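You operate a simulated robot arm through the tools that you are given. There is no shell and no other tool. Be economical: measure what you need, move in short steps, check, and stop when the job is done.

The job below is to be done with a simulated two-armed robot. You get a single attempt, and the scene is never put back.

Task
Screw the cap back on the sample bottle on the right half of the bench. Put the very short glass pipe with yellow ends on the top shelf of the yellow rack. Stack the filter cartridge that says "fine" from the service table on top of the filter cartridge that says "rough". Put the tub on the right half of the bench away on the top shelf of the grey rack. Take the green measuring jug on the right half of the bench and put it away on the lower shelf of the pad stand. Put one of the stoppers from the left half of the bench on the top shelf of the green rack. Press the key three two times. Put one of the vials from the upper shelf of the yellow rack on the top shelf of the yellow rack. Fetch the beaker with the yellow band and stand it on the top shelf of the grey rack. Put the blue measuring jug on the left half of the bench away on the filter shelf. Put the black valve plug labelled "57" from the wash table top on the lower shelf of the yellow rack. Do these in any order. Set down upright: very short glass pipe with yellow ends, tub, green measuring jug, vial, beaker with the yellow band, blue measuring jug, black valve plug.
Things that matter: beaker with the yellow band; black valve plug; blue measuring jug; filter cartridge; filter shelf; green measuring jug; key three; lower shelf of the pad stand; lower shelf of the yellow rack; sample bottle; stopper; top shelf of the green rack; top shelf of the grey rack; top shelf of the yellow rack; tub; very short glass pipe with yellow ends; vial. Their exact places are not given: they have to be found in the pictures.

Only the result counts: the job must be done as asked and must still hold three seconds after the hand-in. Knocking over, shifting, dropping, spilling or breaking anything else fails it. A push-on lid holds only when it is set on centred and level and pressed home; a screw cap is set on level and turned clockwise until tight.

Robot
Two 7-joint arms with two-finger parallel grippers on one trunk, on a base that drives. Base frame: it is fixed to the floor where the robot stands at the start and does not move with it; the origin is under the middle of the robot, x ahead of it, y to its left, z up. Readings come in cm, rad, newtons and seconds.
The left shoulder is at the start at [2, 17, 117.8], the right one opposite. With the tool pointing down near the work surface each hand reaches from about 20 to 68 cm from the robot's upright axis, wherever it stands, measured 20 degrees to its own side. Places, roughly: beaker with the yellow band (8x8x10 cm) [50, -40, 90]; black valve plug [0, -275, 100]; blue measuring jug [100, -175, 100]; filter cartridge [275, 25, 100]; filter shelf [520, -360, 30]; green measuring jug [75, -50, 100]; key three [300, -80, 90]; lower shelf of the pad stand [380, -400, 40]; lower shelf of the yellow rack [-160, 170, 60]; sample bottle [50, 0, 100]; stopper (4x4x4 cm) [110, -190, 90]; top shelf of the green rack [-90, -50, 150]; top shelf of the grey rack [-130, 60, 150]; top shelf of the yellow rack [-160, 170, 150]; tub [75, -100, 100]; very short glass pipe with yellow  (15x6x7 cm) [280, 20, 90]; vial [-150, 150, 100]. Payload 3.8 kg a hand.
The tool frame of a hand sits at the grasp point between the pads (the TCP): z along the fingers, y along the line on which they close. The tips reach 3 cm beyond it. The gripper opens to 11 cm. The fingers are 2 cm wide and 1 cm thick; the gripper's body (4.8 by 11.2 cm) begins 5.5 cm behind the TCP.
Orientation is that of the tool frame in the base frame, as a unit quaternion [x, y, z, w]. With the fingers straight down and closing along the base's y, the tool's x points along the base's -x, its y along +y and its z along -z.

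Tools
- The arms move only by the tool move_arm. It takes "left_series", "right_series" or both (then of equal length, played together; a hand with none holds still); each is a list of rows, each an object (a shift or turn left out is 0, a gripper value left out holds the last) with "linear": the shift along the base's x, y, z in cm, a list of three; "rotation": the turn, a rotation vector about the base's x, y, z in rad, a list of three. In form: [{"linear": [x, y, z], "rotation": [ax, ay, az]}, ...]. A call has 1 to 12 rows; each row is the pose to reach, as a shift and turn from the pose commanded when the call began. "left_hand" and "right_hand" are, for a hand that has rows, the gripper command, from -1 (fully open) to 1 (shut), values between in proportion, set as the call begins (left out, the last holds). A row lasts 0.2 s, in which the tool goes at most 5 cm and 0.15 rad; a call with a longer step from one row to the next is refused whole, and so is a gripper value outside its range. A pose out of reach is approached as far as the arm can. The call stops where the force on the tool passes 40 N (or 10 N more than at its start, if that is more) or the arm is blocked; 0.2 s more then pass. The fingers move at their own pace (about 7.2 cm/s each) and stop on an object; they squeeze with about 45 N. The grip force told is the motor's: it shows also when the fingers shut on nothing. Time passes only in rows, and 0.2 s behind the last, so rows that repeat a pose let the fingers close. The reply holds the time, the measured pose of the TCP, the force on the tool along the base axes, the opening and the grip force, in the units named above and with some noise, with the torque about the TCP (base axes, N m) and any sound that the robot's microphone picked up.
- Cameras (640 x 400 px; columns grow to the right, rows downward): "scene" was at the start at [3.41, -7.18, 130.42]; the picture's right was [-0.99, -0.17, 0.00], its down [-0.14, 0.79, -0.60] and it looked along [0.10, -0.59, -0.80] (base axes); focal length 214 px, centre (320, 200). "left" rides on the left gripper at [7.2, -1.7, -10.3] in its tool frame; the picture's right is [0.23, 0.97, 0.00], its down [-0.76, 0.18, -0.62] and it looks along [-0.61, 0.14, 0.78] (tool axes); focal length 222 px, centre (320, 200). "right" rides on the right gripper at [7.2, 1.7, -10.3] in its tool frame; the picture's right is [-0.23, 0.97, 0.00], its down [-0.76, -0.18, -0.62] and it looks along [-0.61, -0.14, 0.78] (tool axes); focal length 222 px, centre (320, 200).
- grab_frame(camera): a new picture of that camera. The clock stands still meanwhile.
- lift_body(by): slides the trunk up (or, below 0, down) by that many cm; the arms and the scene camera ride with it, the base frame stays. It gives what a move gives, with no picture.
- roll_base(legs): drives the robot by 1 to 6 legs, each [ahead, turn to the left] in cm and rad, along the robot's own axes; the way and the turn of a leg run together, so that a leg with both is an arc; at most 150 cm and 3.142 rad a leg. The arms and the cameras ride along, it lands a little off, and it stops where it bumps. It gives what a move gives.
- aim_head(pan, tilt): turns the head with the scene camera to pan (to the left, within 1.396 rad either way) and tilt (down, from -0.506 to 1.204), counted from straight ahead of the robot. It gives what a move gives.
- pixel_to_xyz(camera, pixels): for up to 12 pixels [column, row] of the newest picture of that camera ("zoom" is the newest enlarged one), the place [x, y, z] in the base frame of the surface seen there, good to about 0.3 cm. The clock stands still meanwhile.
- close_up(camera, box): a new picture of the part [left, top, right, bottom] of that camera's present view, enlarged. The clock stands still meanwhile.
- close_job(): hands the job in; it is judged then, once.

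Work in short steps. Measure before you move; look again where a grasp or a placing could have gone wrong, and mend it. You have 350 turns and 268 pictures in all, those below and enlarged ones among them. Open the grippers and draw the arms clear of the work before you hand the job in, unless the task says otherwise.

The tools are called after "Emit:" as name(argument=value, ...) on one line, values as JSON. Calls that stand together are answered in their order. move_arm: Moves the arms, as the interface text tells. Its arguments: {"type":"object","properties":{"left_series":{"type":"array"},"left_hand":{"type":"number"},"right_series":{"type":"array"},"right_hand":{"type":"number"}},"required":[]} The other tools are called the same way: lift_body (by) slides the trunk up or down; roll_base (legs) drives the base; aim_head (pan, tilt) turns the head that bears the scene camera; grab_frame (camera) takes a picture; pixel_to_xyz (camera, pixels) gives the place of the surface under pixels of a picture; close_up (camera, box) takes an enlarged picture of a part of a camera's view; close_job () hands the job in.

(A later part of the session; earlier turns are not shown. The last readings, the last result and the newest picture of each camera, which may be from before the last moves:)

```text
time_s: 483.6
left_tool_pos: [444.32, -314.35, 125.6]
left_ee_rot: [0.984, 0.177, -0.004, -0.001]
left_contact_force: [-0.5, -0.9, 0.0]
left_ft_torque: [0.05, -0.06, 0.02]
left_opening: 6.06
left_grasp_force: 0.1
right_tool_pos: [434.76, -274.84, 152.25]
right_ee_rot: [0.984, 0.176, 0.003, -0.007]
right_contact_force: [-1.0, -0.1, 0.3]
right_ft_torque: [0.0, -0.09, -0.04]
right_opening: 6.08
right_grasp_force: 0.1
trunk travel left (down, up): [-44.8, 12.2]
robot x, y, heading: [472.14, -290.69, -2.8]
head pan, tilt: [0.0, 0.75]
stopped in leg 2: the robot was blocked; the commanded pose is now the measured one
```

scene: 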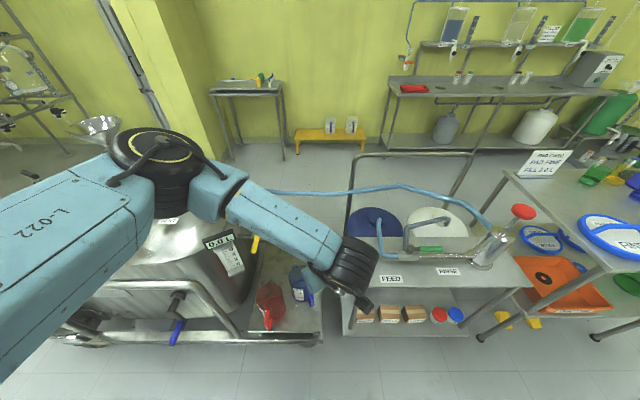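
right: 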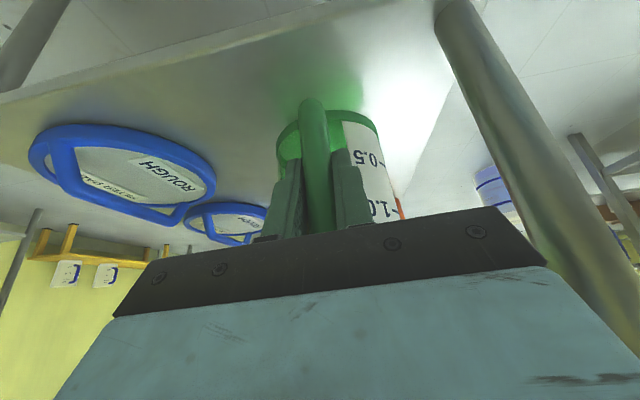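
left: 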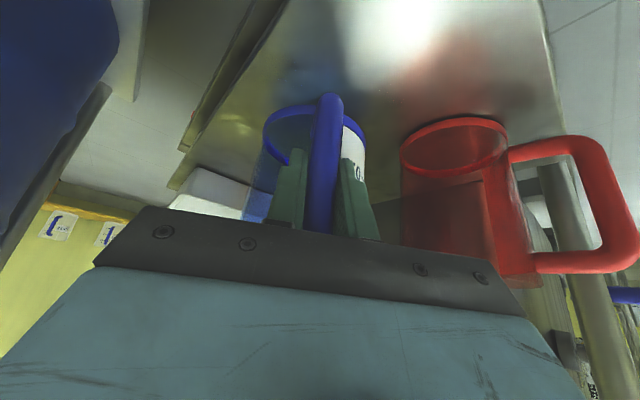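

Blocked: check what's near the base with the head (right front: bucket?).

Emit:
aim_head(pan=-0.7, tilt=0.95)

Emit:
grab_frame(camera="scene")

Emit:
aim_head(pan=0.7, tilt=0.95)

Emit:
grab_frame(camera="scene")

```text
time_s: 484.7
left_tool_pos: [444.59, -314.29, 125.73]
left_ee_rot: [0.984, 0.178, -0.006, -0.001]
left_contact_force: [0.5, -0.2, 0.1]
left_ft_torque: [-0.02, -0.03, 0.01]
left_opening: 6.07
left_grasp_force: 0.0
right_tool_pos: [435.17, -274.74, 152.33]
right_ee_rot: [0.984, 0.176, 0.002, -0.005]
right_contact_force: [-0.6, 0.5, -0.1]
right_ft_torque: [-0.04, -0.01, -0.01]
right_opening: 6.05
right_grasp_force: 0.0
trunk travel left (down, up): [-44.8, 12.2]
robot x, y, heading: [472.4, -290.53, -2.804]
head pan, tilt: [-0.7, 0.949]
```

```text
107 pictures are left
```

scene: 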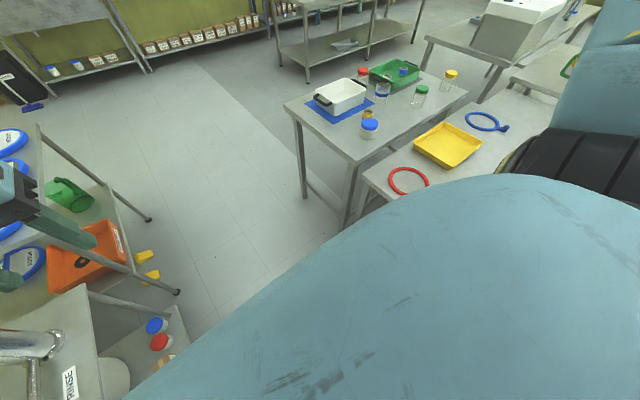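

```text
time_s: 486.2
left_tool_pos: [444.55, -314.28, 125.65]
left_ee_rot: [0.984, 0.177, -0.006, -0.001]
left_contact_force: [-0.4, 0.5, -0.3]
left_ft_torque: [0.0, 0.0, 0.0]
left_opening: 6.05
left_grasp_force: 0.2
right_tool_pos: [435.11, -274.66, 152.3]
right_ee_rot: [0.984, 0.176, 0.002, -0.005]
right_contact_force: [0.7, -0.3, 0.1]
right_ft_torque: [-0.03, 0.02, -0.03]
right_opening: 6.04
right_grasp_force: 0.0
trunk travel left (down, up): [-44.8, 12.2]
robot x, y, heading: [472.44, -290.44, -2.797]
head pan, tilt: [0.7, 0.949]
```

```text
106 pictures are left
```

scene: 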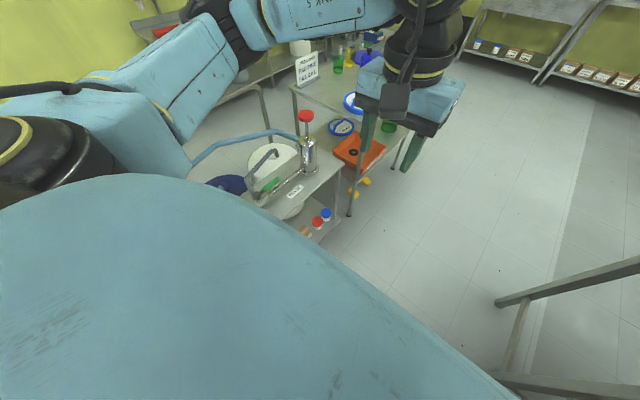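

The bucket (at q≈-83) is likely touched by the base's right side; steer slightly left (toward q=-39), as on the way in.

Emit:
roll_base(legs=[[-8, 0], [0, 0.16], [40, 0], [0, -0.18], [60, 0]])

```text
time_s: 493.8
left_tool_pos: [358.75, -349.59, 125.63]
left_ee_rot: [0.985, 0.171, -0.007, -0.001]
left_contact_force: [-0.2, -0.7, -0.7]
left_ft_torque: [0.02, 0.0, 0.01]
left_opening: 6.05
left_grasp_force: 0.0
right_tool_pos: [349.87, -309.93, 152.35]
right_ee_rot: [0.985, 0.17, 0.002, -0.006]
right_contact_force: [-0.5, -0.1, 0.3]
right_ft_torque: [0.02, 0.01, -0.06]
right_opening: 6.05
right_grasp_force: 0.2
trunk travel left (down, up): [-44.8, 12.2]
robot x, y, heading: [386.8, -325.93, -2.811]
head pan, tilt: [0.7, 0.949]
```

Emit:
roll_base(legs=[[95, 0], [0, -1.5]])

Emit:
aim_head(pan=0.0, tilt=0.25)

Emit:
grab_frame(camera="scene")

```text
time_s: 502.5
left_tool_pos: [271.24, -331.88, 125.75]
left_ee_rot: [0.839, -0.545, -0.004, -0.005]
left_contact_force: [0.5, 0.3, 0.3]
left_ft_torque: [-0.01, -0.01, -0.02]
left_opening: 6.06
left_grasp_force: 0.1
right_tool_pos: [310.0, -319.83, 152.38]
right_ee_rot: [0.838, -0.546, 0.005, -0.002]
right_contact_force: [-0.2, -0.4, 0.2]
right_ft_torque: [-0.01, -0.02, 0.02]
right_opening: 6.05
right_grasp_force: 0.1
trunk travel left (down, up): [-44.8, 12.2]
robot x, y, heading: [296.93, -358.15, 1.975]
head pan, tilt: [0.7, 0.949]
```

```text
time_s: 503.5
left_tool_pos: [271.25, -331.8, 125.76]
left_ee_rot: [0.838, -0.545, -0.004, -0.005]
left_contact_force: [0.3, 0.4, 0.2]
left_ft_torque: [0.02, 0.01, -0.03]
left_opening: 6.03
left_grasp_force: 0.1
right_tool_pos: [310.12, -320.04, 152.42]
right_ee_rot: [0.838, -0.545, 0.006, -0.003]
right_contact_force: [-1.2, 0.3, -1.2]
right_ft_torque: [0.01, -0.02, -0.02]
right_opening: 6.03
right_grasp_force: 0.1
trunk travel left (down, up): [-44.8, 12.2]
robot x, y, heading: [296.78, -357.92, 1.975]
head pan, tilt: [0.0, 0.25]
```

```text
105 pictures are left
```

scene: 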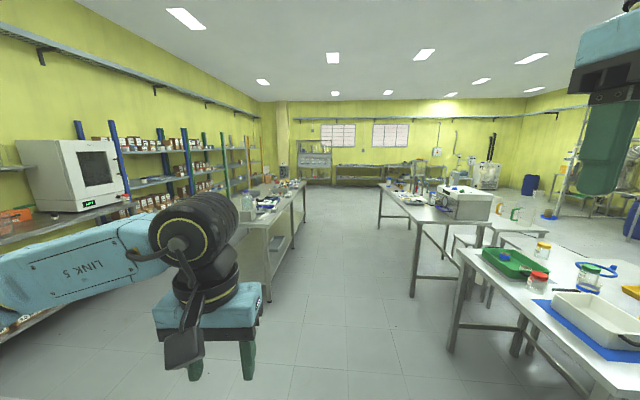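

Service table is ahead right (380–500,190). Measure its aisle edge and bench's far edge.

Emit:
pixel_to_xyz(camera="scene", pixels=[[380, 186], [400, 208], [425, 222], [470, 218], [300, 185], [272, 222], [455, 195], [412, 295], [445, 350], [330, 250], [240, 215], [465, 255]])

Emit:
close_up(camera="scene", box=[360, 140, 520, 240])

```text
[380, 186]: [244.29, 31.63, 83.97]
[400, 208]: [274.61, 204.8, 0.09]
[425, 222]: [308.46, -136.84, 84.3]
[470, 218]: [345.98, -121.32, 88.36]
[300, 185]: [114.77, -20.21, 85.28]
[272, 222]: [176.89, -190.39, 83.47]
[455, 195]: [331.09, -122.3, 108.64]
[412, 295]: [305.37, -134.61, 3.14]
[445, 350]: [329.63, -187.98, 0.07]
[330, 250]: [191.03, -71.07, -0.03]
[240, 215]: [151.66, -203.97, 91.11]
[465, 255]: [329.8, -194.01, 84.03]
```

```text
4.00 times, centred on (440, 190) of scene
```

zoom: 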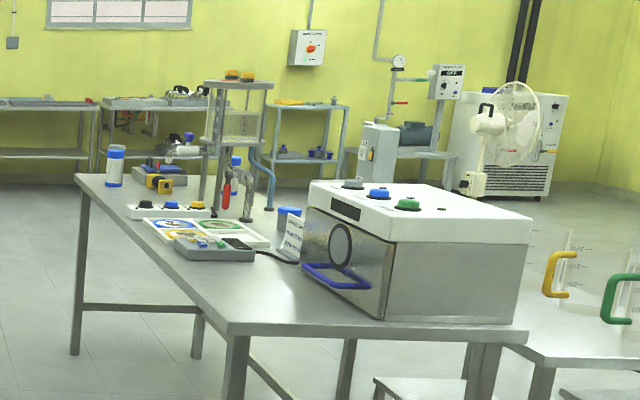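

Aisle is 139 cm wide. Drive to about (248,-99) and face the service table.

Emit:
roll_base(legs=[[0, -0.22], [140, 0], [123, 0], [0, -1.436]])

Emit:
lift_body(by=-25)

Emit:
aim_head(pan=0.0, tilt=0.6)

Emit:
grab_frame(camera="scene")

```text
time_s: 520.7
left_tool_pos: [282.34, -75.31, 125.74]
left_ee_rot: [-0.156, 0.988, 0.0, 0.006]
left_contact_force: [-0.9, -0.3, -0.1]
left_ft_torque: [-0.01, 0.01, 0.0]
left_opening: 6.06
left_grasp_force: 0.1
right_tool_pos: [289.9, -115.37, 152.27]
right_ee_rot: [-0.154, 0.988, -0.006, -0.002]
right_contact_force: [0.1, -1.1, 0.1]
right_ft_torque: [0.0, 0.01, 0.01]
right_opening: 6.04
right_grasp_force: 0.0
trunk travel left (down, up): [-44.8, 12.2]
robot x, y, heading: [253.54, -98.05, 0.302]
head pan, tilt: [0.0, 0.25]
```

```text
time_s: 523.3
left_tool_pos: [282.18, -75.42, 100.7]
left_ee_rot: [-0.156, 0.988, -0.001, 0.006]
left_contact_force: [-0.6, 0.0, 0.1]
left_ft_torque: [0.01, 0.0, -0.02]
left_opening: 6.05
left_grasp_force: 0.1
right_tool_pos: [289.83, -115.46, 127.4]
right_ee_rot: [-0.155, 0.988, -0.006, -0.002]
right_contact_force: [0.2, -1.1, 0.5]
right_ft_torque: [0.02, -0.03, -0.04]
right_opening: 6.07
right_grasp_force: 0.0
trunk travel left (down, up): [-19.8, 37.2]
robot x, y, heading: [253.62, -97.84, 0.296]
head pan, tilt: [0.0, 0.25]
```

```text
time_s: 524.1
left_tool_pos: [282.19, -75.32, 100.75]
left_ee_rot: [-0.156, 0.988, -0.001, 0.006]
left_contact_force: [-0.2, 0.0, -0.2]
left_ft_torque: [0.0, 0.04, -0.01]
left_opening: 6.02
left_grasp_force: 0.0
right_tool_pos: [289.84, -115.44, 127.32]
right_ee_rot: [-0.155, 0.988, -0.006, -0.001]
right_contact_force: [-0.3, 0.5, -0.9]
right_ft_torque: [0.0, -0.02, -0.02]
right_opening: 6.05
right_grasp_force: 0.1
trunk travel left (down, up): [-19.8, 37.2]
robot x, y, heading: [253.59, -98.04, 0.299]
head pan, tilt: [0.0, 0.6]
```

```text
103 pictures are left
```

scene: 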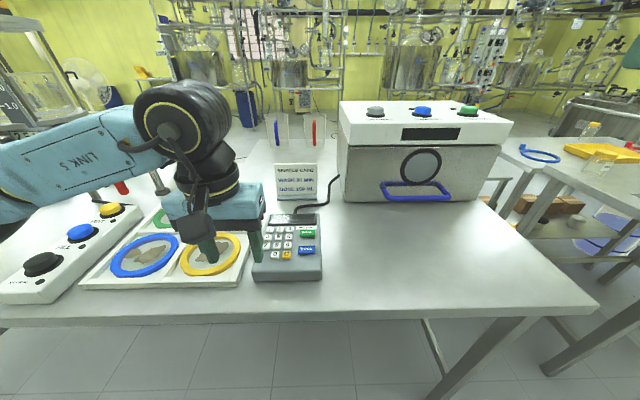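

Keypad at (290,245). Zoom to read keys and sign.

Emit:
close_up(camera="scene", box=[240, 150, 340, 290])

Emit:
close_up(camera="scene", box=[250, 215, 330, 275])

```text
2.86 times, centred on (290, 220) of scene
```

zoom: 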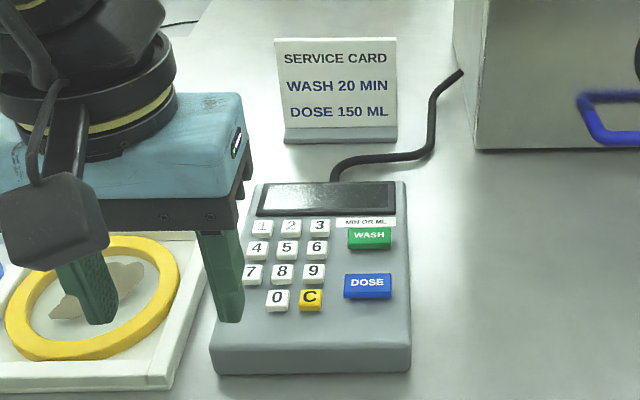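

```text
6.67 times, centred on (290, 245) of scene
```

zoom: 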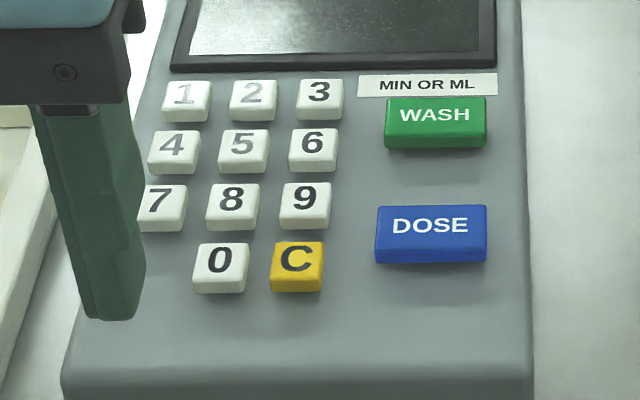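

Measure key 3 (320,93 in zoom) and neighbours.

Emit:
pixel_to_xyz(camera="zoom", pixels=[[320, 95], [302, 90], [340, 92], [320, 84], [320, 118], [253, 96], [313, 145], [305, 200], [430, 115], [360, 140], [335, 50], [240, 145]])

```text
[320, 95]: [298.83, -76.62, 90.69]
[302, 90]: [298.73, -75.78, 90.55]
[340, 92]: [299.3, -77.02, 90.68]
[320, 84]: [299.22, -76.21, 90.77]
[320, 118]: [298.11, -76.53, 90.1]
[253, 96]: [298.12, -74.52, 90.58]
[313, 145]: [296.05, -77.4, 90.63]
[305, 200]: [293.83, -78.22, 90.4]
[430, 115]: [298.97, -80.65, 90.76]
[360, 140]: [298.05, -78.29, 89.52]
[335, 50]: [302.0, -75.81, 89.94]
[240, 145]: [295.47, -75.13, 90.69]
```

Key 3 centre ≈ (298.8,-76.45,90.7). I'll press with the left finger of the open right hand: TCP over (300.6,-82.2). Move the left hand away and bring the right hand above.

Emit:
move_arm(left_series=[{"linear": [-2, 3, 3]}, {"linear": [-4, 6, 6]}, {"linear": [-6, 9, 9]}, {"linear": [-8, 12, 10]}, {"linear": [-9, 14, 10]}, {"linear": [-9, 14, 10]}, {"linear": [-9, 14, 10]}, {"linear": [-9, 14, 10]}, {"linear": [-9, 14, 10]}], right_series=[{"linear": [0, 4.5, 0]}, {"linear": [0, 9, 0]}, {"linear": [0, 13.5, 0]}, {"linear": [1, 18, 0]}, {"linear": [3, 22, -2]}, {"linear": [5, 26, -4]}, {"linear": [8, 29.5, -6]}, {"linear": [10.8, 33.2, -8]}, {"linear": [10.8, 33.2, -12]}], right_hand=-1)

Emit:
move_arm(right_series=[{"linear": [0, 0, -4.5]}, {"linear": [0, 0, -9]}, {"linear": [0, 0, -13]}, {"linear": [0, 0, -17]}, {"linear": [0, 0, -17]}])

Emit:
grab_frame(camera="right")

```text
refused: row 7 steps farther than a row can; nothing moved
```

```text
time_s: 525.3
left_tool_pos: [282.09, -75.4, 100.69]
left_ee_rot: [-0.156, 0.988, -0.001, 0.006]
left_contact_force: [-1.0, 0.3, -0.4]
left_ft_torque: [0.02, 0.01, -0.03]
left_opening: 6.08
left_grasp_force: 0.1
right_tool_pos: [289.8, -115.54, 110.59]
right_ee_rot: [-0.155, 0.988, -0.005, -0.001]
right_contact_force: [-0.1, -0.7, 0.2]
right_ft_torque: [0.03, -0.04, -0.05]
right_opening: 6.04
right_grasp_force: 0.1
trunk travel left (down, up): [-19.8, 37.2]
robot x, y, heading: [253.27, -98.31, 0.298]
head pan, tilt: [0.0, 0.6]
```

```text
100 pictures are left
```

right: 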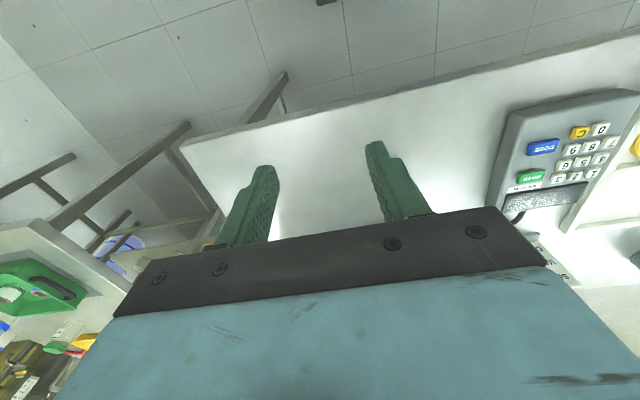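

Resend with legal steps: left hand away, right hand over the key.

Emit:
move_arm(left_series=[{"linear": [-2, 3, 3]}, {"linear": [-4, 6, 6]}, {"linear": [-6, 9, 9]}, {"linear": [-8, 12, 10]}, {"linear": [-9, 14, 10]}, {"linear": [-9, 14, 10]}, {"linear": [-9, 14, 10]}, {"linear": [-9, 14, 10]}, {"linear": [-9, 14, 10]}], right_series=[{"linear": [1.3, 4.2, 0]}, {"linear": [2.6, 8.4, 0]}, {"linear": [3.9, 12.6, 0]}, {"linear": [5.2, 16.8, 0]}, {"linear": [6.5, 21, 0]}, {"linear": [7.8, 25.2, 0]}, {"linear": [9.1, 29.4, 0]}, {"linear": [10.8, 33.3, -1]}, {"linear": [10.8, 33.3, -5]}], right_hand=-1)

Emit:
grab_frame(camera="right")

```text
time_s: 527.3
left_tool_pos: [273.08, -61.33, 110.78]
left_ee_rot: [-0.155, 0.988, -0.002, 0.005]
left_contact_force: [-0.8, -0.9, 0.4]
left_ft_torque: [-0.02, 0.02, -0.01]
left_opening: 6.03
left_grasp_force: 0.1
right_tool_pos: [300.37, -81.98, 105.15]
right_ee_rot: [-0.155, 0.988, -0.006, -0.003]
right_contact_force: [0.6, 0.6, 0.0]
right_ft_torque: [0.02, -0.02, 0.0]
right_opening: 11.03
right_grasp_force: 0.1
trunk travel left (down, up): [-19.8, 37.2]
robot x, y, heading: [253.65, -98.05, 0.299]
head pan, tilt: [0.0, 0.6]
```

```text
99 pictures are left
```

right: 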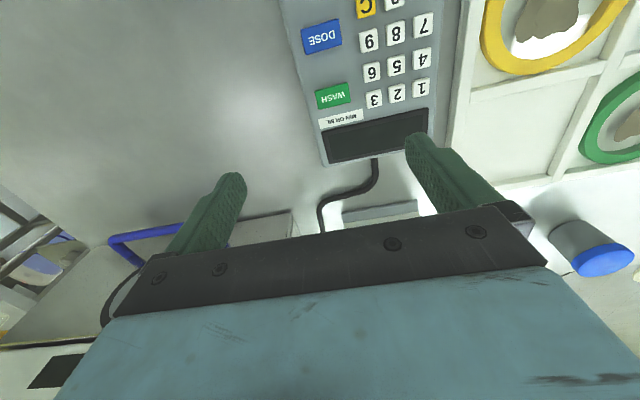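

Emit:
pixel_to_xyz(camera="right", pixels=[[374, 99], [368, 100], [381, 98], [397, 93], [372, 72], [335, 95], [374, 106]])

Emit:
close_up(camera="right", box=[330, 50, 470, 190])

```text
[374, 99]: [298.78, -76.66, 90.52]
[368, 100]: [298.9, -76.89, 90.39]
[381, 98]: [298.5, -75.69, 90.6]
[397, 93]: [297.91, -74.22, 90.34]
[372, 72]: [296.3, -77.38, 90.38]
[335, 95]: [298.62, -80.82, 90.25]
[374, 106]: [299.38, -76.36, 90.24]
```

```text
2.86 times, centred on (400, 120) of right
```

zoom: 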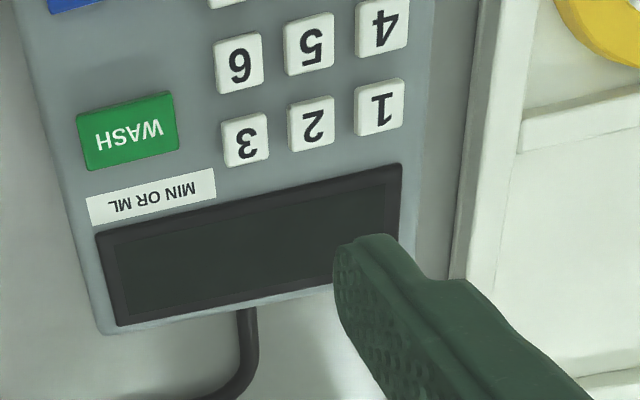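

Measure the fingertip itself.

Emit:
pixel_to_xyz(camera="right", pixels=[[410, 138], [415, 137], [422, 137], [412, 150], [408, 145], [430, 145]])

```text
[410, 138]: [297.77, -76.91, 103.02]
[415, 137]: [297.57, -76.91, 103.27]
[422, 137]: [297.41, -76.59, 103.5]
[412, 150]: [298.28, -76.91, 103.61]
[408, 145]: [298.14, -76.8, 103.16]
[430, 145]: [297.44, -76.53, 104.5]
```

Finger is 0.28 cm left of key centre; correct and descend to just above the key.

Emit:
move_arm(right_series=[{"linear": [0.1, -0.27, -4]}, {"linear": [0.1, -0.27, -8]}, {"linear": [0.1, -0.27, -10.3]}, {"linear": [0.1, -0.27, -10.3]}])

Emit:
grab_frame(camera="right")

Emit:
close_up(camera="scene", box=[250, 190, 350, 280])

```text
time_s: 528.3
left_tool_pos: [273.04, -61.15, 110.8]
left_ee_rot: [-0.155, 0.988, -0.001, 0.006]
left_contact_force: [0.4, -1.0, 0.3]
left_ft_torque: [-0.02, 0.03, 0.04]
left_opening: 6.08
left_grasp_force: 0.0
right_tool_pos: [300.58, -82.31, 95.1]
right_ee_rot: [-0.155, 0.988, -0.005, -0.002]
right_contact_force: [0.3, -0.9, -0.7]
right_ft_torque: [-0.01, -0.02, 0.02]
right_opening: 11.01
right_grasp_force: 0.0
trunk travel left (down, up): [-19.8, 37.2]
robot x, y, heading: [253.96, -98.06, 0.3]
head pan, tilt: [0.0, 0.6]
```

```text
97 pictures are left
```

right: 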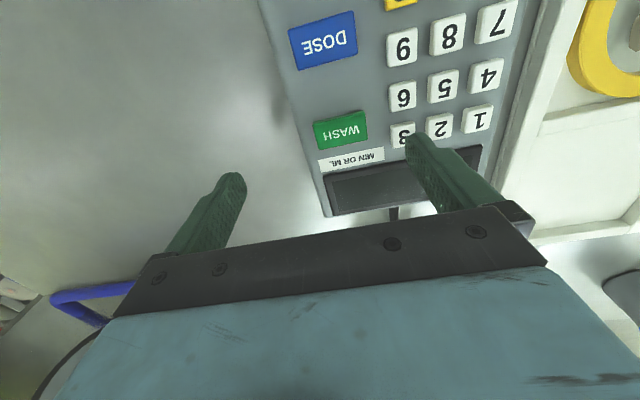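

```text
4.44 times, centred on (300, 235) of scene
```

zoom: 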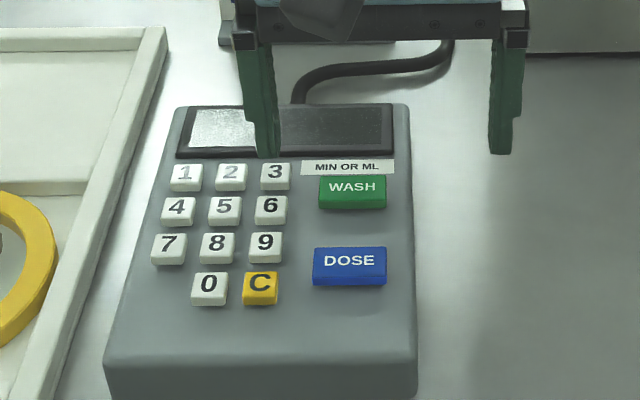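

The fingertip is ~0.4 cm left of key centre in the scene view; shift right 0.35 and press down gently.

Emit:
move_arm(right_series=[{"linear": [0.1, -0.34, 0]}, {"linear": [0.1, -0.34, -0.8]}, {"linear": [0.1, -0.34, -1.2]}, {"linear": [0.1, -0.34, -1.4]}])

Emit:
close_up(camera="scene", box=[250, 190, 350, 280])

```text
time_s: 529.3
left_tool_pos: [273.1, -61.24, 110.73]
left_ee_rot: [-0.156, 0.988, -0.001, 0.006]
left_contact_force: [-0.6, 0.2, 0.9]
left_ft_torque: [-0.02, -0.01, 0.01]
left_opening: 6.04
left_grasp_force: 0.0
right_tool_pos: [300.8, -82.6, 93.58]
right_ee_rot: [-0.155, 0.988, -0.006, -0.001]
right_contact_force: [0.6, 0.2, -0.2]
right_ft_torque: [0.02, 0.01, -0.05]
right_opening: 10.99
right_grasp_force: 0.1
trunk travel left (down, up): [-19.8, 37.2]
robot x, y, heading: [253.36, -98.33, 0.299]
head pan, tilt: [0.0, 0.6]
```

```text
4.44 times, centred on (300, 235) of scene
```

zoom: 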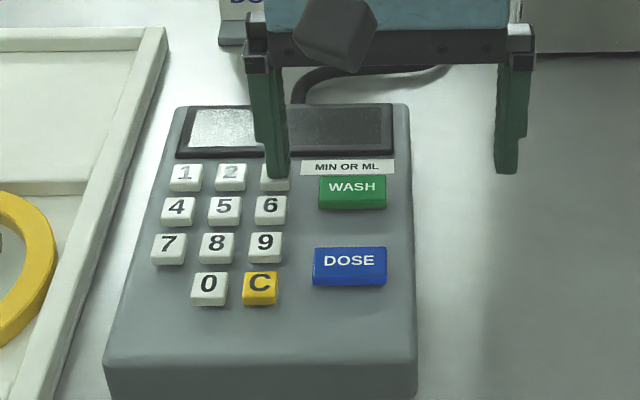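

Tip is now right over key 3. Press: lower 0.3–0.7 cm watching force.

Emit:
move_arm(right_series=[{"linear": [0, 0, -0.15]}, {"linear": [0, 0, -0.3]}, {"linear": [0, 0, -0.45]}])

```text
time_s: 530.1
left_tool_pos: [273.02, -61.34, 110.81]
left_ee_rot: [-0.156, 0.988, 0.0, 0.007]
left_contact_force: [-0.4, 0.1, 1.1]
left_ft_torque: [-0.02, -0.01, -0.01]
left_opening: 6.05
left_grasp_force: 0.0
right_tool_pos: [300.82, -82.67, 93.14]
right_ee_rot: [-0.155, 0.988, -0.005, -0.002]
right_contact_force: [-1.2, -0.5, 1.3]
right_ft_torque: [0.07, 0.02, 0.03]
right_opening: 11.03
right_grasp_force: 0.0
trunk travel left (down, up): [-19.8, 37.2]
robot x, y, heading: [253.22, -98.03, 0.297]
head pan, tilt: [0.0, 0.6]
heard: click
```

Heard a click: first press. Lift 1.2 cm, then press a second time.

Emit:
move_arm(right_series=[{"linear": [0, 0, 0.5]}, {"linear": [0, 0, 1.2]}, {"linear": [0, 0, 1.2]}, {"linear": [0, 0, 1.2]}])

Emit:
move_arm(right_series=[{"linear": [0, 0, -0.5]}, {"linear": [0, 0, -0.8]}, {"linear": [0, 0, -1.0]}, {"linear": [0, 0, -1.2]}])

```text
time_s: 531.1
left_tool_pos: [272.99, -61.31, 110.86]
left_ee_rot: [-0.155, 0.988, -0.002, 0.006]
left_contact_force: [-0.6, 0.7, -0.8]
left_ft_torque: [-0.02, -0.01, 0.05]
left_opening: 6.06
left_grasp_force: 0.0
right_tool_pos: [300.88, -82.55, 94.32]
right_ee_rot: [-0.155, 0.988, -0.006, -0.002]
right_contact_force: [-0.1, 0.5, -0.8]
right_ft_torque: [0.0, 0.03, -0.02]
right_opening: 10.98
right_grasp_force: 0.0
trunk travel left (down, up): [-19.8, 37.2]
robot x, y, heading: [253.2, -98.14, 0.298]
head pan, tilt: [0.0, 0.6]
```

```text
time_s: 532.1
left_tool_pos: [273.03, -61.31, 110.72]
left_ee_rot: [-0.155, 0.988, -0.001, 0.007]
left_contact_force: [0.0, 0.3, -0.4]
left_ft_torque: [0.03, 0.03, 0.02]
left_opening: 6.02
left_grasp_force: 0.1
right_tool_pos: [300.95, -82.62, 93.23]
right_ee_rot: [-0.155, 0.988, -0.006, -0.002]
right_contact_force: [-0.5, -0.4, 0.4]
right_ft_torque: [0.03, 0.03, 0.04]
right_opening: 10.97
right_grasp_force: 0.1
trunk travel left (down, up): [-19.8, 37.2]
robot x, y, heading: [253.84, -98.18, 0.298]
head pan, tilt: [0.0, 0.6]
heard: click
```

Second click heard. Lift away and check the display.

Emit:
move_arm(right_series=[{"linear": [0, 0, 1.5]}, {"linear": [0, 0, 5]}, {"linear": [0, 0, 9.5]}, {"linear": [0, 0, 14]}, {"linear": [-3, -3, 16]}, {"linear": [-6, -6, 16]}])

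Emit:
close_up(camera="scene", box=[250, 190, 350, 280])

Emit:
aim_head(pan=0.9, tilt=0.45)

Emit:
grab_frame(camera="scene")

```text
time_s: 533.5
left_tool_pos: [273.03, -61.32, 110.67]
left_ee_rot: [-0.156, 0.988, -0.001, 0.006]
left_contact_force: [-0.5, 0.2, 0.5]
left_ft_torque: [-0.03, -0.01, -0.05]
left_opening: 6.07
left_grasp_force: 0.0
right_tool_pos: [294.69, -88.68, 109.52]
right_ee_rot: [-0.155, 0.988, -0.006, -0.002]
right_contact_force: [-0.2, -0.2, 0.4]
right_ft_torque: [0.03, 0.01, 0.01]
right_opening: 11.01
right_grasp_force: 0.0
trunk travel left (down, up): [-19.8, 37.2]
robot x, y, heading: [253.53, -98.5, 0.298]
head pan, tilt: [0.0, 0.6]
```

```text
4.44 times, centred on (300, 235) of scene
```

zoom: 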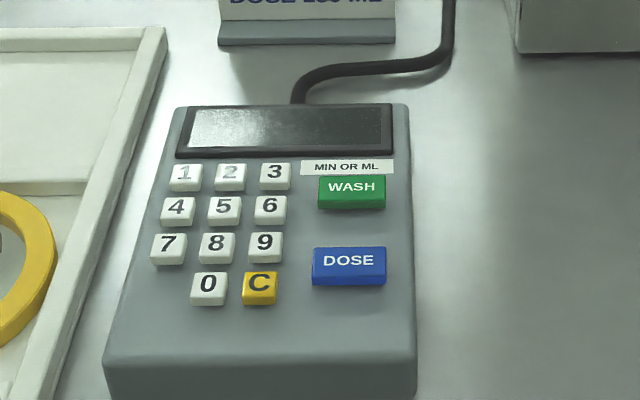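

```text
time_s: 534.7
left_tool_pos: [273.07, -61.37, 110.64]
left_ee_rot: [-0.156, 0.988, 0.0, 0.007]
left_contact_force: [0.3, 1.0, -0.1]
left_ft_torque: [0.0, -0.02, 0.02]
left_opening: 6.05
left_grasp_force: 0.2
right_tool_pos: [294.76, -88.58, 109.35]
right_ee_rot: [-0.155, 0.988, -0.005, -0.002]
right_contact_force: [-0.5, 0.3, 0.4]
right_ft_torque: [-0.02, 0.02, 0.01]
right_opening: 11.02
right_grasp_force: 0.0
trunk travel left (down, up): [-19.8, 37.2]
robot x, y, heading: [253.61, -98.18, 0.299]
head pan, tilt: [0.901, 0.45]
```

```text
93 pictures are left
```

scene: 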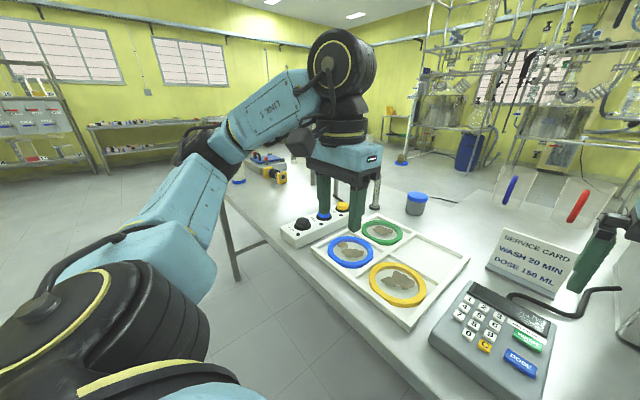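

Key done. Now move 95 cm left along the service table to the pipe and cartridges.

Emit:
roll_base(legs=[[-10, 0], [0, 1.594], [92, 0], [0, -1.571]])

Emit:
aim_head(pan=0.1, tilt=0.65)

Emit:
grab_frame(camera="scene")

```text
time_s: 548.0
left_tool_pos: [231.11, 25.21, 110.78]
left_ee_rot: [-0.182, 0.983, 0.0, 0.006]
left_contact_force: [0.3, -0.3, -0.8]
left_ft_torque: [-0.03, 0.03, -0.01]
left_opening: 6.04
left_grasp_force: 0.0
right_tool_pos: [254.15, -0.91, 109.4]
right_ee_rot: [-0.183, 0.983, -0.005, -0.002]
right_contact_force: [0.1, 0.1, 0.4]
right_ft_torque: [-0.02, -0.01, 0.04]
right_opening: 10.99
right_grasp_force: 0.0
trunk travel left (down, up): [-19.8, 37.2]
robot x, y, heading: [213.46, -12.76, 0.351]
head pan, tilt: [0.901, 0.45]
```

```text
time_s: 549.1
left_tool_pos: [230.98, 25.19, 110.76]
left_ee_rot: [-0.183, 0.983, 0.0, 0.006]
left_contact_force: [0.3, -0.2, 0.5]
left_ft_torque: [-0.01, -0.01, -0.01]
left_opening: 6.02
left_grasp_force: 0.1
right_tool_pos: [254.01, -0.91, 109.32]
right_ee_rot: [-0.182, 0.983, -0.007, -0.001]
right_contact_force: [0.9, 0.9, 0.5]
right_ft_torque: [0.01, -0.03, 0.0]
right_opening: 11.01
right_grasp_force: 0.0
trunk travel left (down, up): [-19.8, 37.2]
robot x, y, heading: [213.78, -12.54, 0.352]
head pan, tilt: [0.099, 0.649]
```

```text
92 pictures are left
```

scene: 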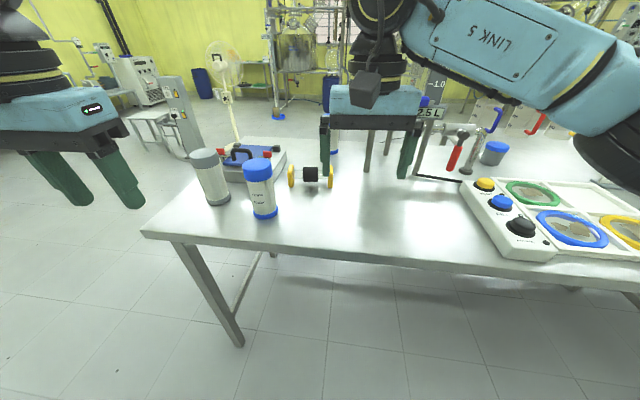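

Cartridges at (210,175) grey and (260,190) blue; yellow-ended piece at (310,175). Zoom and measure.

Emit:
close_up(camera="scene", box=[180, 120, 360, 240])

Emit:
pixel_to_xyz(camera="scene", pixels=[[204, 155], [212, 205], [258, 166], [263, 217], [258, 185], [292, 177], [311, 174], [331, 178], [311, 187], [143, 235], [330, 150], [215, 180]])

```text
3.33 times, centred on (270, 180) of scene
```

zoom: 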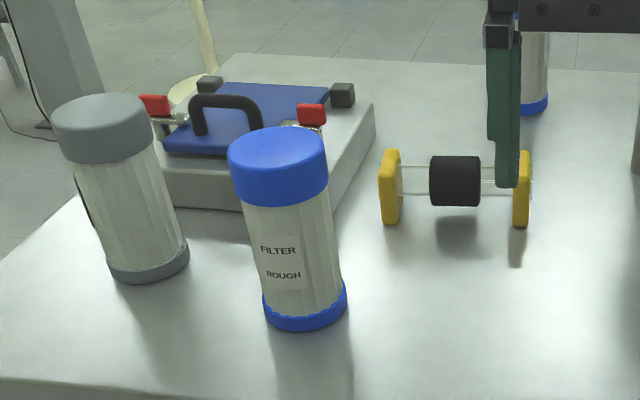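

```text
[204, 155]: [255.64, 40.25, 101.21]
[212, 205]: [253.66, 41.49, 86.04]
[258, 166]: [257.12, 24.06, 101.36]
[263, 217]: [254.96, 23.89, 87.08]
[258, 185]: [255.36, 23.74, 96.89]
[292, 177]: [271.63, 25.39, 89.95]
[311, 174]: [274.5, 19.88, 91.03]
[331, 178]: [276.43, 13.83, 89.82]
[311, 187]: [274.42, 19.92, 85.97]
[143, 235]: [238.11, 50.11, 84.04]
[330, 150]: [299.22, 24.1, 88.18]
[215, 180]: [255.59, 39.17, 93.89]
```

The blue one says "FILTER ROUGH". Move the right hand aside to see the third cartridge behind, and look.

Emit:
move_arm(right_series=[{"linear": [0, -4, 2]}, {"linear": [0, -8, 4]}, {"linear": [-1, -12, 6]}, {"linear": [-2, -16, 8]}, {"linear": [-4, -20, 8]}])

Emit:
close_up(camera="scene", box=[190, 100, 390, 230])

Emit:
grab_frame(camera="left")

```text
time_s: 550.3
left_tool_pos: [230.94, 25.02, 110.65]
left_ee_rot: [-0.182, 0.983, -0.001, 0.006]
left_contact_force: [0.1, 0.7, -0.2]
left_ft_torque: [0.01, 0.01, -0.02]
left_opening: 6.04
left_grasp_force: 0.0
right_tool_pos: [250.2, -21.24, 117.45]
right_ee_rot: [-0.182, 0.983, -0.005, -0.002]
right_contact_force: [0.2, -0.1, -0.2]
right_ft_torque: [0.0, -0.01, 0.04]
right_opening: 11.0
right_grasp_force: 0.0
trunk travel left (down, up): [-19.8, 37.2]
robot x, y, heading: [213.53, -12.34, 0.356]
head pan, tilt: [0.099, 0.649]
```

```text
3.08 times, centred on (290, 165) of scene
```

zoom: 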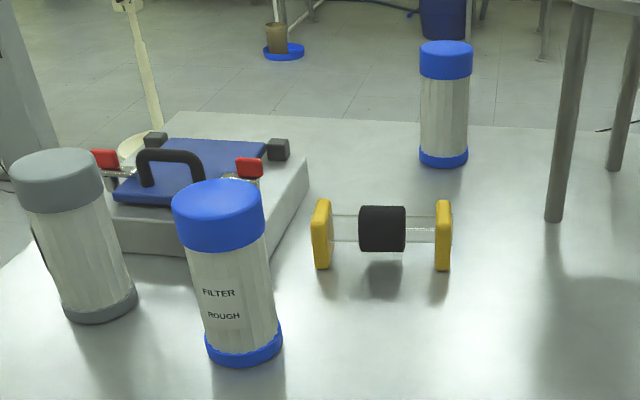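

```text
89 pictures are left
```

left: 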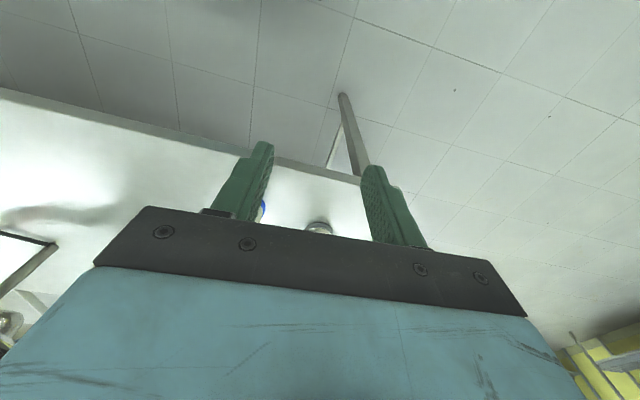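

Two candidates' labels face away (grey and rear blue). Drive past the table end to see their other sides.

Emit:
roll_base(legs=[[-8, 0], [0, 1.54], [85, 0]])

Emit:
aim_head(pan=-1.39, tilt=0.45)

Emit:
grab_frame(camera="scene")

```text
time_s: 559.3
left_tool_pos: [144.67, 86.87, 110.74]
left_ee_rot: [0.805, -0.593, -0.004, -0.005]
left_contact_force: [0.2, -0.6, -0.4]
left_ft_torque: [0.02, 0.02, 0.0]
left_opening: 6.05
left_grasp_force: 0.0
right_tool_pos: [192.05, 103.13, 117.51]
right_ee_rot: [0.805, -0.593, 0.006, -0.003]
right_contact_force: [0.5, 0.6, 0.1]
right_ft_torque: [-0.02, 0.02, -0.03]
right_opening: 11.0
right_grasp_force: 0.0
trunk travel left (down, up): [-19.8, 37.2]
robot x, y, heading: [181.47, 66.93, 1.861]
head pan, tilt: [0.099, 0.649]
```

```text
time_s: 560.9
left_tool_pos: [144.67, 86.9, 110.63]
left_ee_rot: [0.805, -0.593, -0.004, -0.005]
left_contact_force: [0.4, 0.9, 0.5]
left_ft_torque: [-0.03, 0.02, -0.01]
left_opening: 6.06
left_grasp_force: 0.0
right_tool_pos: [192.02, 103.13, 117.32]
right_ee_rot: [0.805, -0.594, 0.005, -0.003]
right_contact_force: [0.7, -0.6, 0.4]
right_ft_torque: [0.02, -0.04, 0.01]
right_opening: 11.0
right_grasp_force: 0.0
trunk travel left (down, up): [-19.8, 37.2]
robot x, y, heading: [181.71, 66.99, 1.86]
head pan, tilt: [-1.389, 0.45]
```

```text
88 pictures are left
```

scene: 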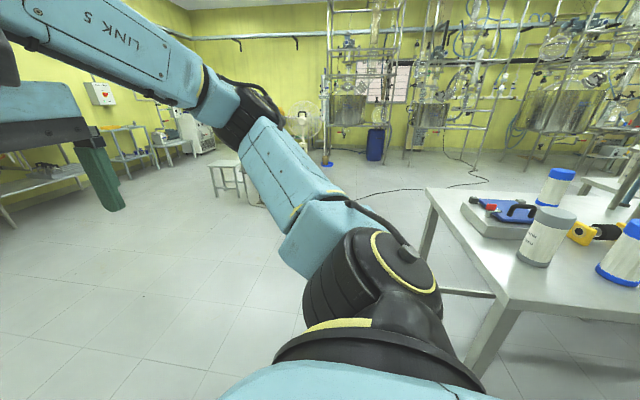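

Emit:
close_up(camera="scene", box=[500, 155, 640, 290])

```text
2.96 times, centred on (570, 222) of scene
```

zoom: 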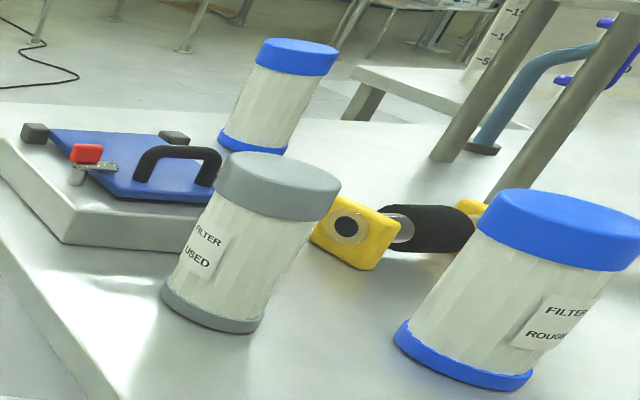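

Grey says "USED"; so the rear blue one must be "FINE". Measure its position and the table's far edge.

Emit:
pixel_to_xyz(camera="scene", pixels=[[562, 172], [552, 190], [546, 204], [435, 195], [505, 190], [600, 192], [470, 250], [548, 215], [625, 230], [612, 280], [590, 230]])

```text
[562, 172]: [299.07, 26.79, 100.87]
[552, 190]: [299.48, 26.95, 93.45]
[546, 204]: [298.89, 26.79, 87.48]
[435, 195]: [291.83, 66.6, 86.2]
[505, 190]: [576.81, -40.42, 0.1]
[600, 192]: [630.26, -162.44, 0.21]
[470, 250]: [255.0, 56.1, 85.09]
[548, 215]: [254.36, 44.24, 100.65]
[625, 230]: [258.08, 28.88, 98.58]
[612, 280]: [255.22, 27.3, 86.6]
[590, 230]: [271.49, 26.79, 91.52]
```

The fine cartridge stands near the far edge; I'll fetch it from the far side. Turn to face along the table end and look.

Emit:
roll_base(legs=[[25, 0], [0, -1.5]])

Emit:
aim_head(pan=-0.2, tilt=0.5)

Emit:
grab_frame(camera="scene")

```text
time_s: 566.4
left_tool_pos: [191.67, 128.73, 110.81]
left_ee_rot: [-0.18, 0.984, 0.0, 0.007]
left_contact_force: [0.1, 0.0, -0.4]
left_ft_torque: [0.0, 0.0, -0.03]
left_opening: 6.07
left_grasp_force: 0.0
right_tool_pos: [210.69, 82.44, 117.44]
right_ee_rot: [-0.181, 0.984, -0.005, -0.001]
right_contact_force: [-0.7, 0.2, 0.6]
right_ft_torque: [-0.01, 0.03, -0.01]
right_opening: 10.95
right_grasp_force: 0.0
trunk travel left (down, up): [-19.8, 37.2]
robot x, y, heading: [173.82, 91.1, 0.353]
head pan, tilt: [-1.389, 0.45]
```

```text
time_s: 567.7
left_tool_pos: [191.66, 128.7, 110.77]
left_ee_rot: [-0.181, 0.984, -0.001, 0.006]
left_contact_force: [-0.1, 0.5, 0.2]
left_ft_torque: [0.0, 0.0, -0.04]
left_opening: 6.04
left_grasp_force: 0.1
right_tool_pos: [210.9, 82.28, 117.51]
right_ee_rot: [-0.18, 0.984, -0.006, -0.001]
right_contact_force: [-0.4, 0.0, 0.2]
right_ft_torque: [-0.02, -0.02, 0.0]
right_opening: 11.0
right_grasp_force: 0.0
trunk travel left (down, up): [-19.8, 37.2]
robot x, y, heading: [174.16, 90.79, 0.353]
head pan, tilt: [-0.201, 0.499]
```

```text
86 pictures are left
```

scene: 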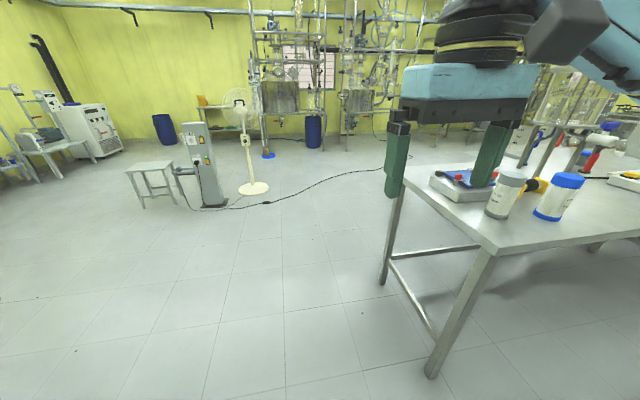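

Measure cable/fan/post to keep clear.

Emit:
pixel_to_xyz(camera="scene", pixels=[[270, 203], [330, 180], [385, 169], [253, 190], [212, 205], [270, 155], [436, 370], [384, 280], [313, 148]])

```text
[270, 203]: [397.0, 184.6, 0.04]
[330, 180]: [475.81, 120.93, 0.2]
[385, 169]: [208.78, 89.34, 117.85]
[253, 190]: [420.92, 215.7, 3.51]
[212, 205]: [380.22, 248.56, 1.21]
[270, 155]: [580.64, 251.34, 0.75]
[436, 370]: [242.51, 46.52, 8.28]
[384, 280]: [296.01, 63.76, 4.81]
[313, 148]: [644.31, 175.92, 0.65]
```

Floor is clear. Drive around the table end to its far side and face the cartridge.

Emit:
roll_base(legs=[[140, 0], [0, -1.503], [100, 0], [0, -1.63]])

Emit:
aim_head(pan=0.0, tilt=0.65)

Emit:
grab_frame(camera="scene")

```text
time_s: 587.0
left_tool_pos: [329.81, 11.68, 110.74]
left_ee_rot: [0.981, 0.193, -0.006, -0.001]
left_contact_force: [-0.1, 0.3, -0.4]
left_ft_torque: [0.02, 0.02, 0.01]
left_opening: 6.02
left_grasp_force: 0.0
right_tool_pos: [309.48, 57.57, 117.31]
right_ee_rot: [0.981, 0.193, 0.001, -0.006]
right_contact_force: [-0.1, 0.1, -0.1]
right_ft_torque: [-0.01, -0.01, 0.03]
right_opening: 10.99
right_grasp_force: 0.1
trunk travel left (down, up): [-19.8, 37.2]
robot x, y, heading: [346.23, 50.03, -2.767]
head pan, tilt: [-0.201, 0.499]
```

```text
time_s: 587.7
left_tool_pos: [329.72, 11.72, 110.85]
left_ee_rot: [0.981, 0.194, -0.007, 0.0]
left_contact_force: [0.5, -0.5, -0.1]
left_ft_torque: [0.01, -0.01, 0.04]
left_opening: 6.03
left_grasp_force: 0.1
right_tool_pos: [309.48, 57.56, 117.34]
right_ee_rot: [0.981, 0.192, 0.002, -0.005]
right_contact_force: [-0.7, -0.2, 0.4]
right_ft_torque: [0.01, -0.01, -0.01]
right_opening: 11.01
right_grasp_force: 0.0
trunk travel left (down, up): [-19.8, 37.2]
robot x, y, heading: [346.25, 49.69, -2.767]
head pan, tilt: [0.0, 0.649]
```

```text
85 pictures are left
```

scene: 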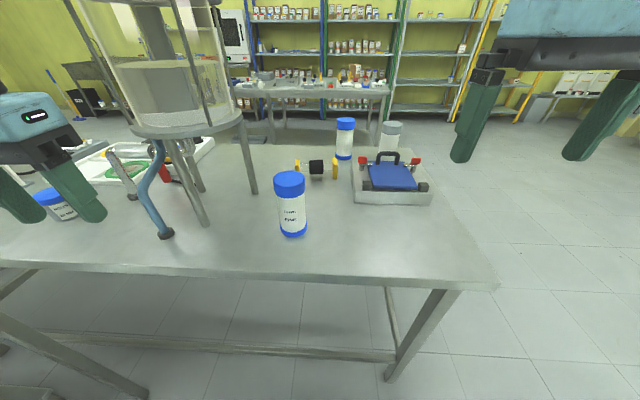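

Zoom to read the label on the near cartridge (291,205), and measure.

Emit:
close_up(camera="scene", box=[260, 160, 330, 245])

Emit:
pixel_to_xyz(camera="scene", pixels=[[289, 178], [289, 172], [289, 186], [275, 180], [303, 180], [293, 232], [345, 122], [297, 170], [317, 168], [335, 170], [300, 272]])

```text
4.71 times, centred on (295, 202) of scene
```

zoom: 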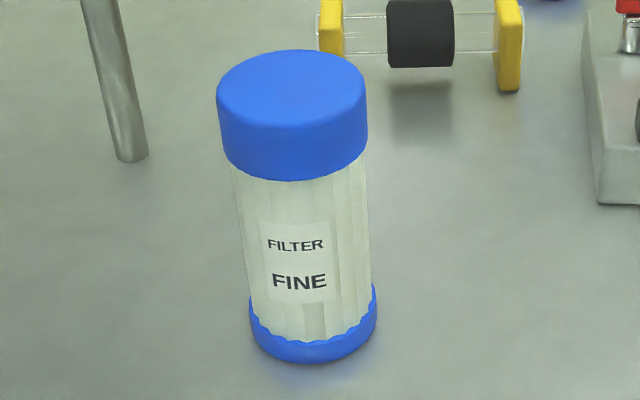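

```text
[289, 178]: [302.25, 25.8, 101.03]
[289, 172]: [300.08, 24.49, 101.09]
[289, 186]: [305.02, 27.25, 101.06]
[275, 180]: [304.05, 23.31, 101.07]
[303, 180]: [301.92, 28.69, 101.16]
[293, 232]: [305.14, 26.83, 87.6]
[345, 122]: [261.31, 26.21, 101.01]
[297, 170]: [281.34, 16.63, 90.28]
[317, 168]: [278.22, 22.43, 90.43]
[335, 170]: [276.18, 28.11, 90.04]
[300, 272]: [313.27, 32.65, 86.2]
```

It reads "FILTER FINE": centre (302.4,25.9), top 101.1. Bring the left hand above it.

Emit:
move_arm(left_series=[{"linear": [-4, 2.1, 0]}, {"linear": [-8, 4.2, 0]}, {"linear": [-12, 6.3, 0]}, {"linear": [-16, 8.4, 0]}, {"linear": [-20, 10.5, 0]}, {"linear": [-24, 12.6, 0]}, {"linear": [-27.2, 14.2, 0]}, {"linear": [-27.2, 14.2, 0]}], left_hand=-0.65)

Emit:
grab_frame(camera="left")

```text
time_s: 589.5
left_tool_pos: [302.57, 25.89, 110.34]
left_ee_rot: [0.981, 0.193, -0.006, -0.001]
left_contact_force: [0.4, 0.5, 0.1]
left_ft_torque: [0.02, 0.01, -0.01]
left_opening: 9.06
left_grasp_force: 0.1
right_tool_pos: [309.43, 57.56, 117.4]
right_ee_rot: [0.981, 0.193, 0.001, -0.007]
right_contact_force: [0.3, 0.5, -0.7]
right_ft_torque: [0.03, 0.0, 0.01]
right_opening: 11.0
right_grasp_force: 0.0
trunk travel left (down, up): [-19.8, 37.2]
robot x, y, heading: [346.41, 49.71, -2.771]
head pan, tilt: [0.0, 0.649]
```

```text
83 pictures are left
```

left: 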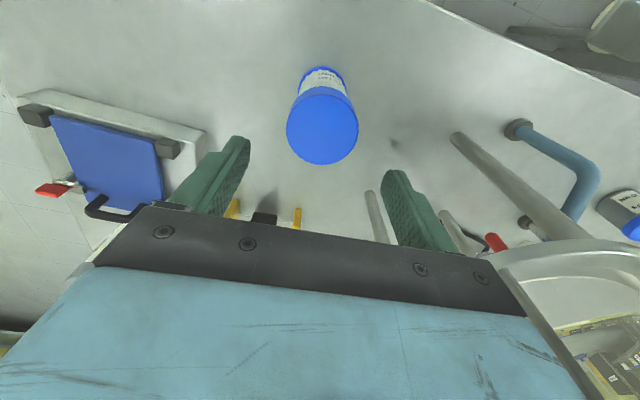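

Check clearance to the tank-stand plate and leg, and cap centre.

Emit:
pixel_to_xyz(camera="left", pixels=[[322, 125], [290, 125], [356, 125], [322, 90], [322, 160], [500, 280], [560, 245], [374, 210], [480, 160]])

```text
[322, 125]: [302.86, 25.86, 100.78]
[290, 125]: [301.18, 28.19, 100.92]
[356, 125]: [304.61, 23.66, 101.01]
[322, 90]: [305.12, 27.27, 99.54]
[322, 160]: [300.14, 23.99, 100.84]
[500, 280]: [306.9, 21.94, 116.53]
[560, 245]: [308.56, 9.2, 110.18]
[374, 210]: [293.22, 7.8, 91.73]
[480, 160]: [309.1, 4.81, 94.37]
```

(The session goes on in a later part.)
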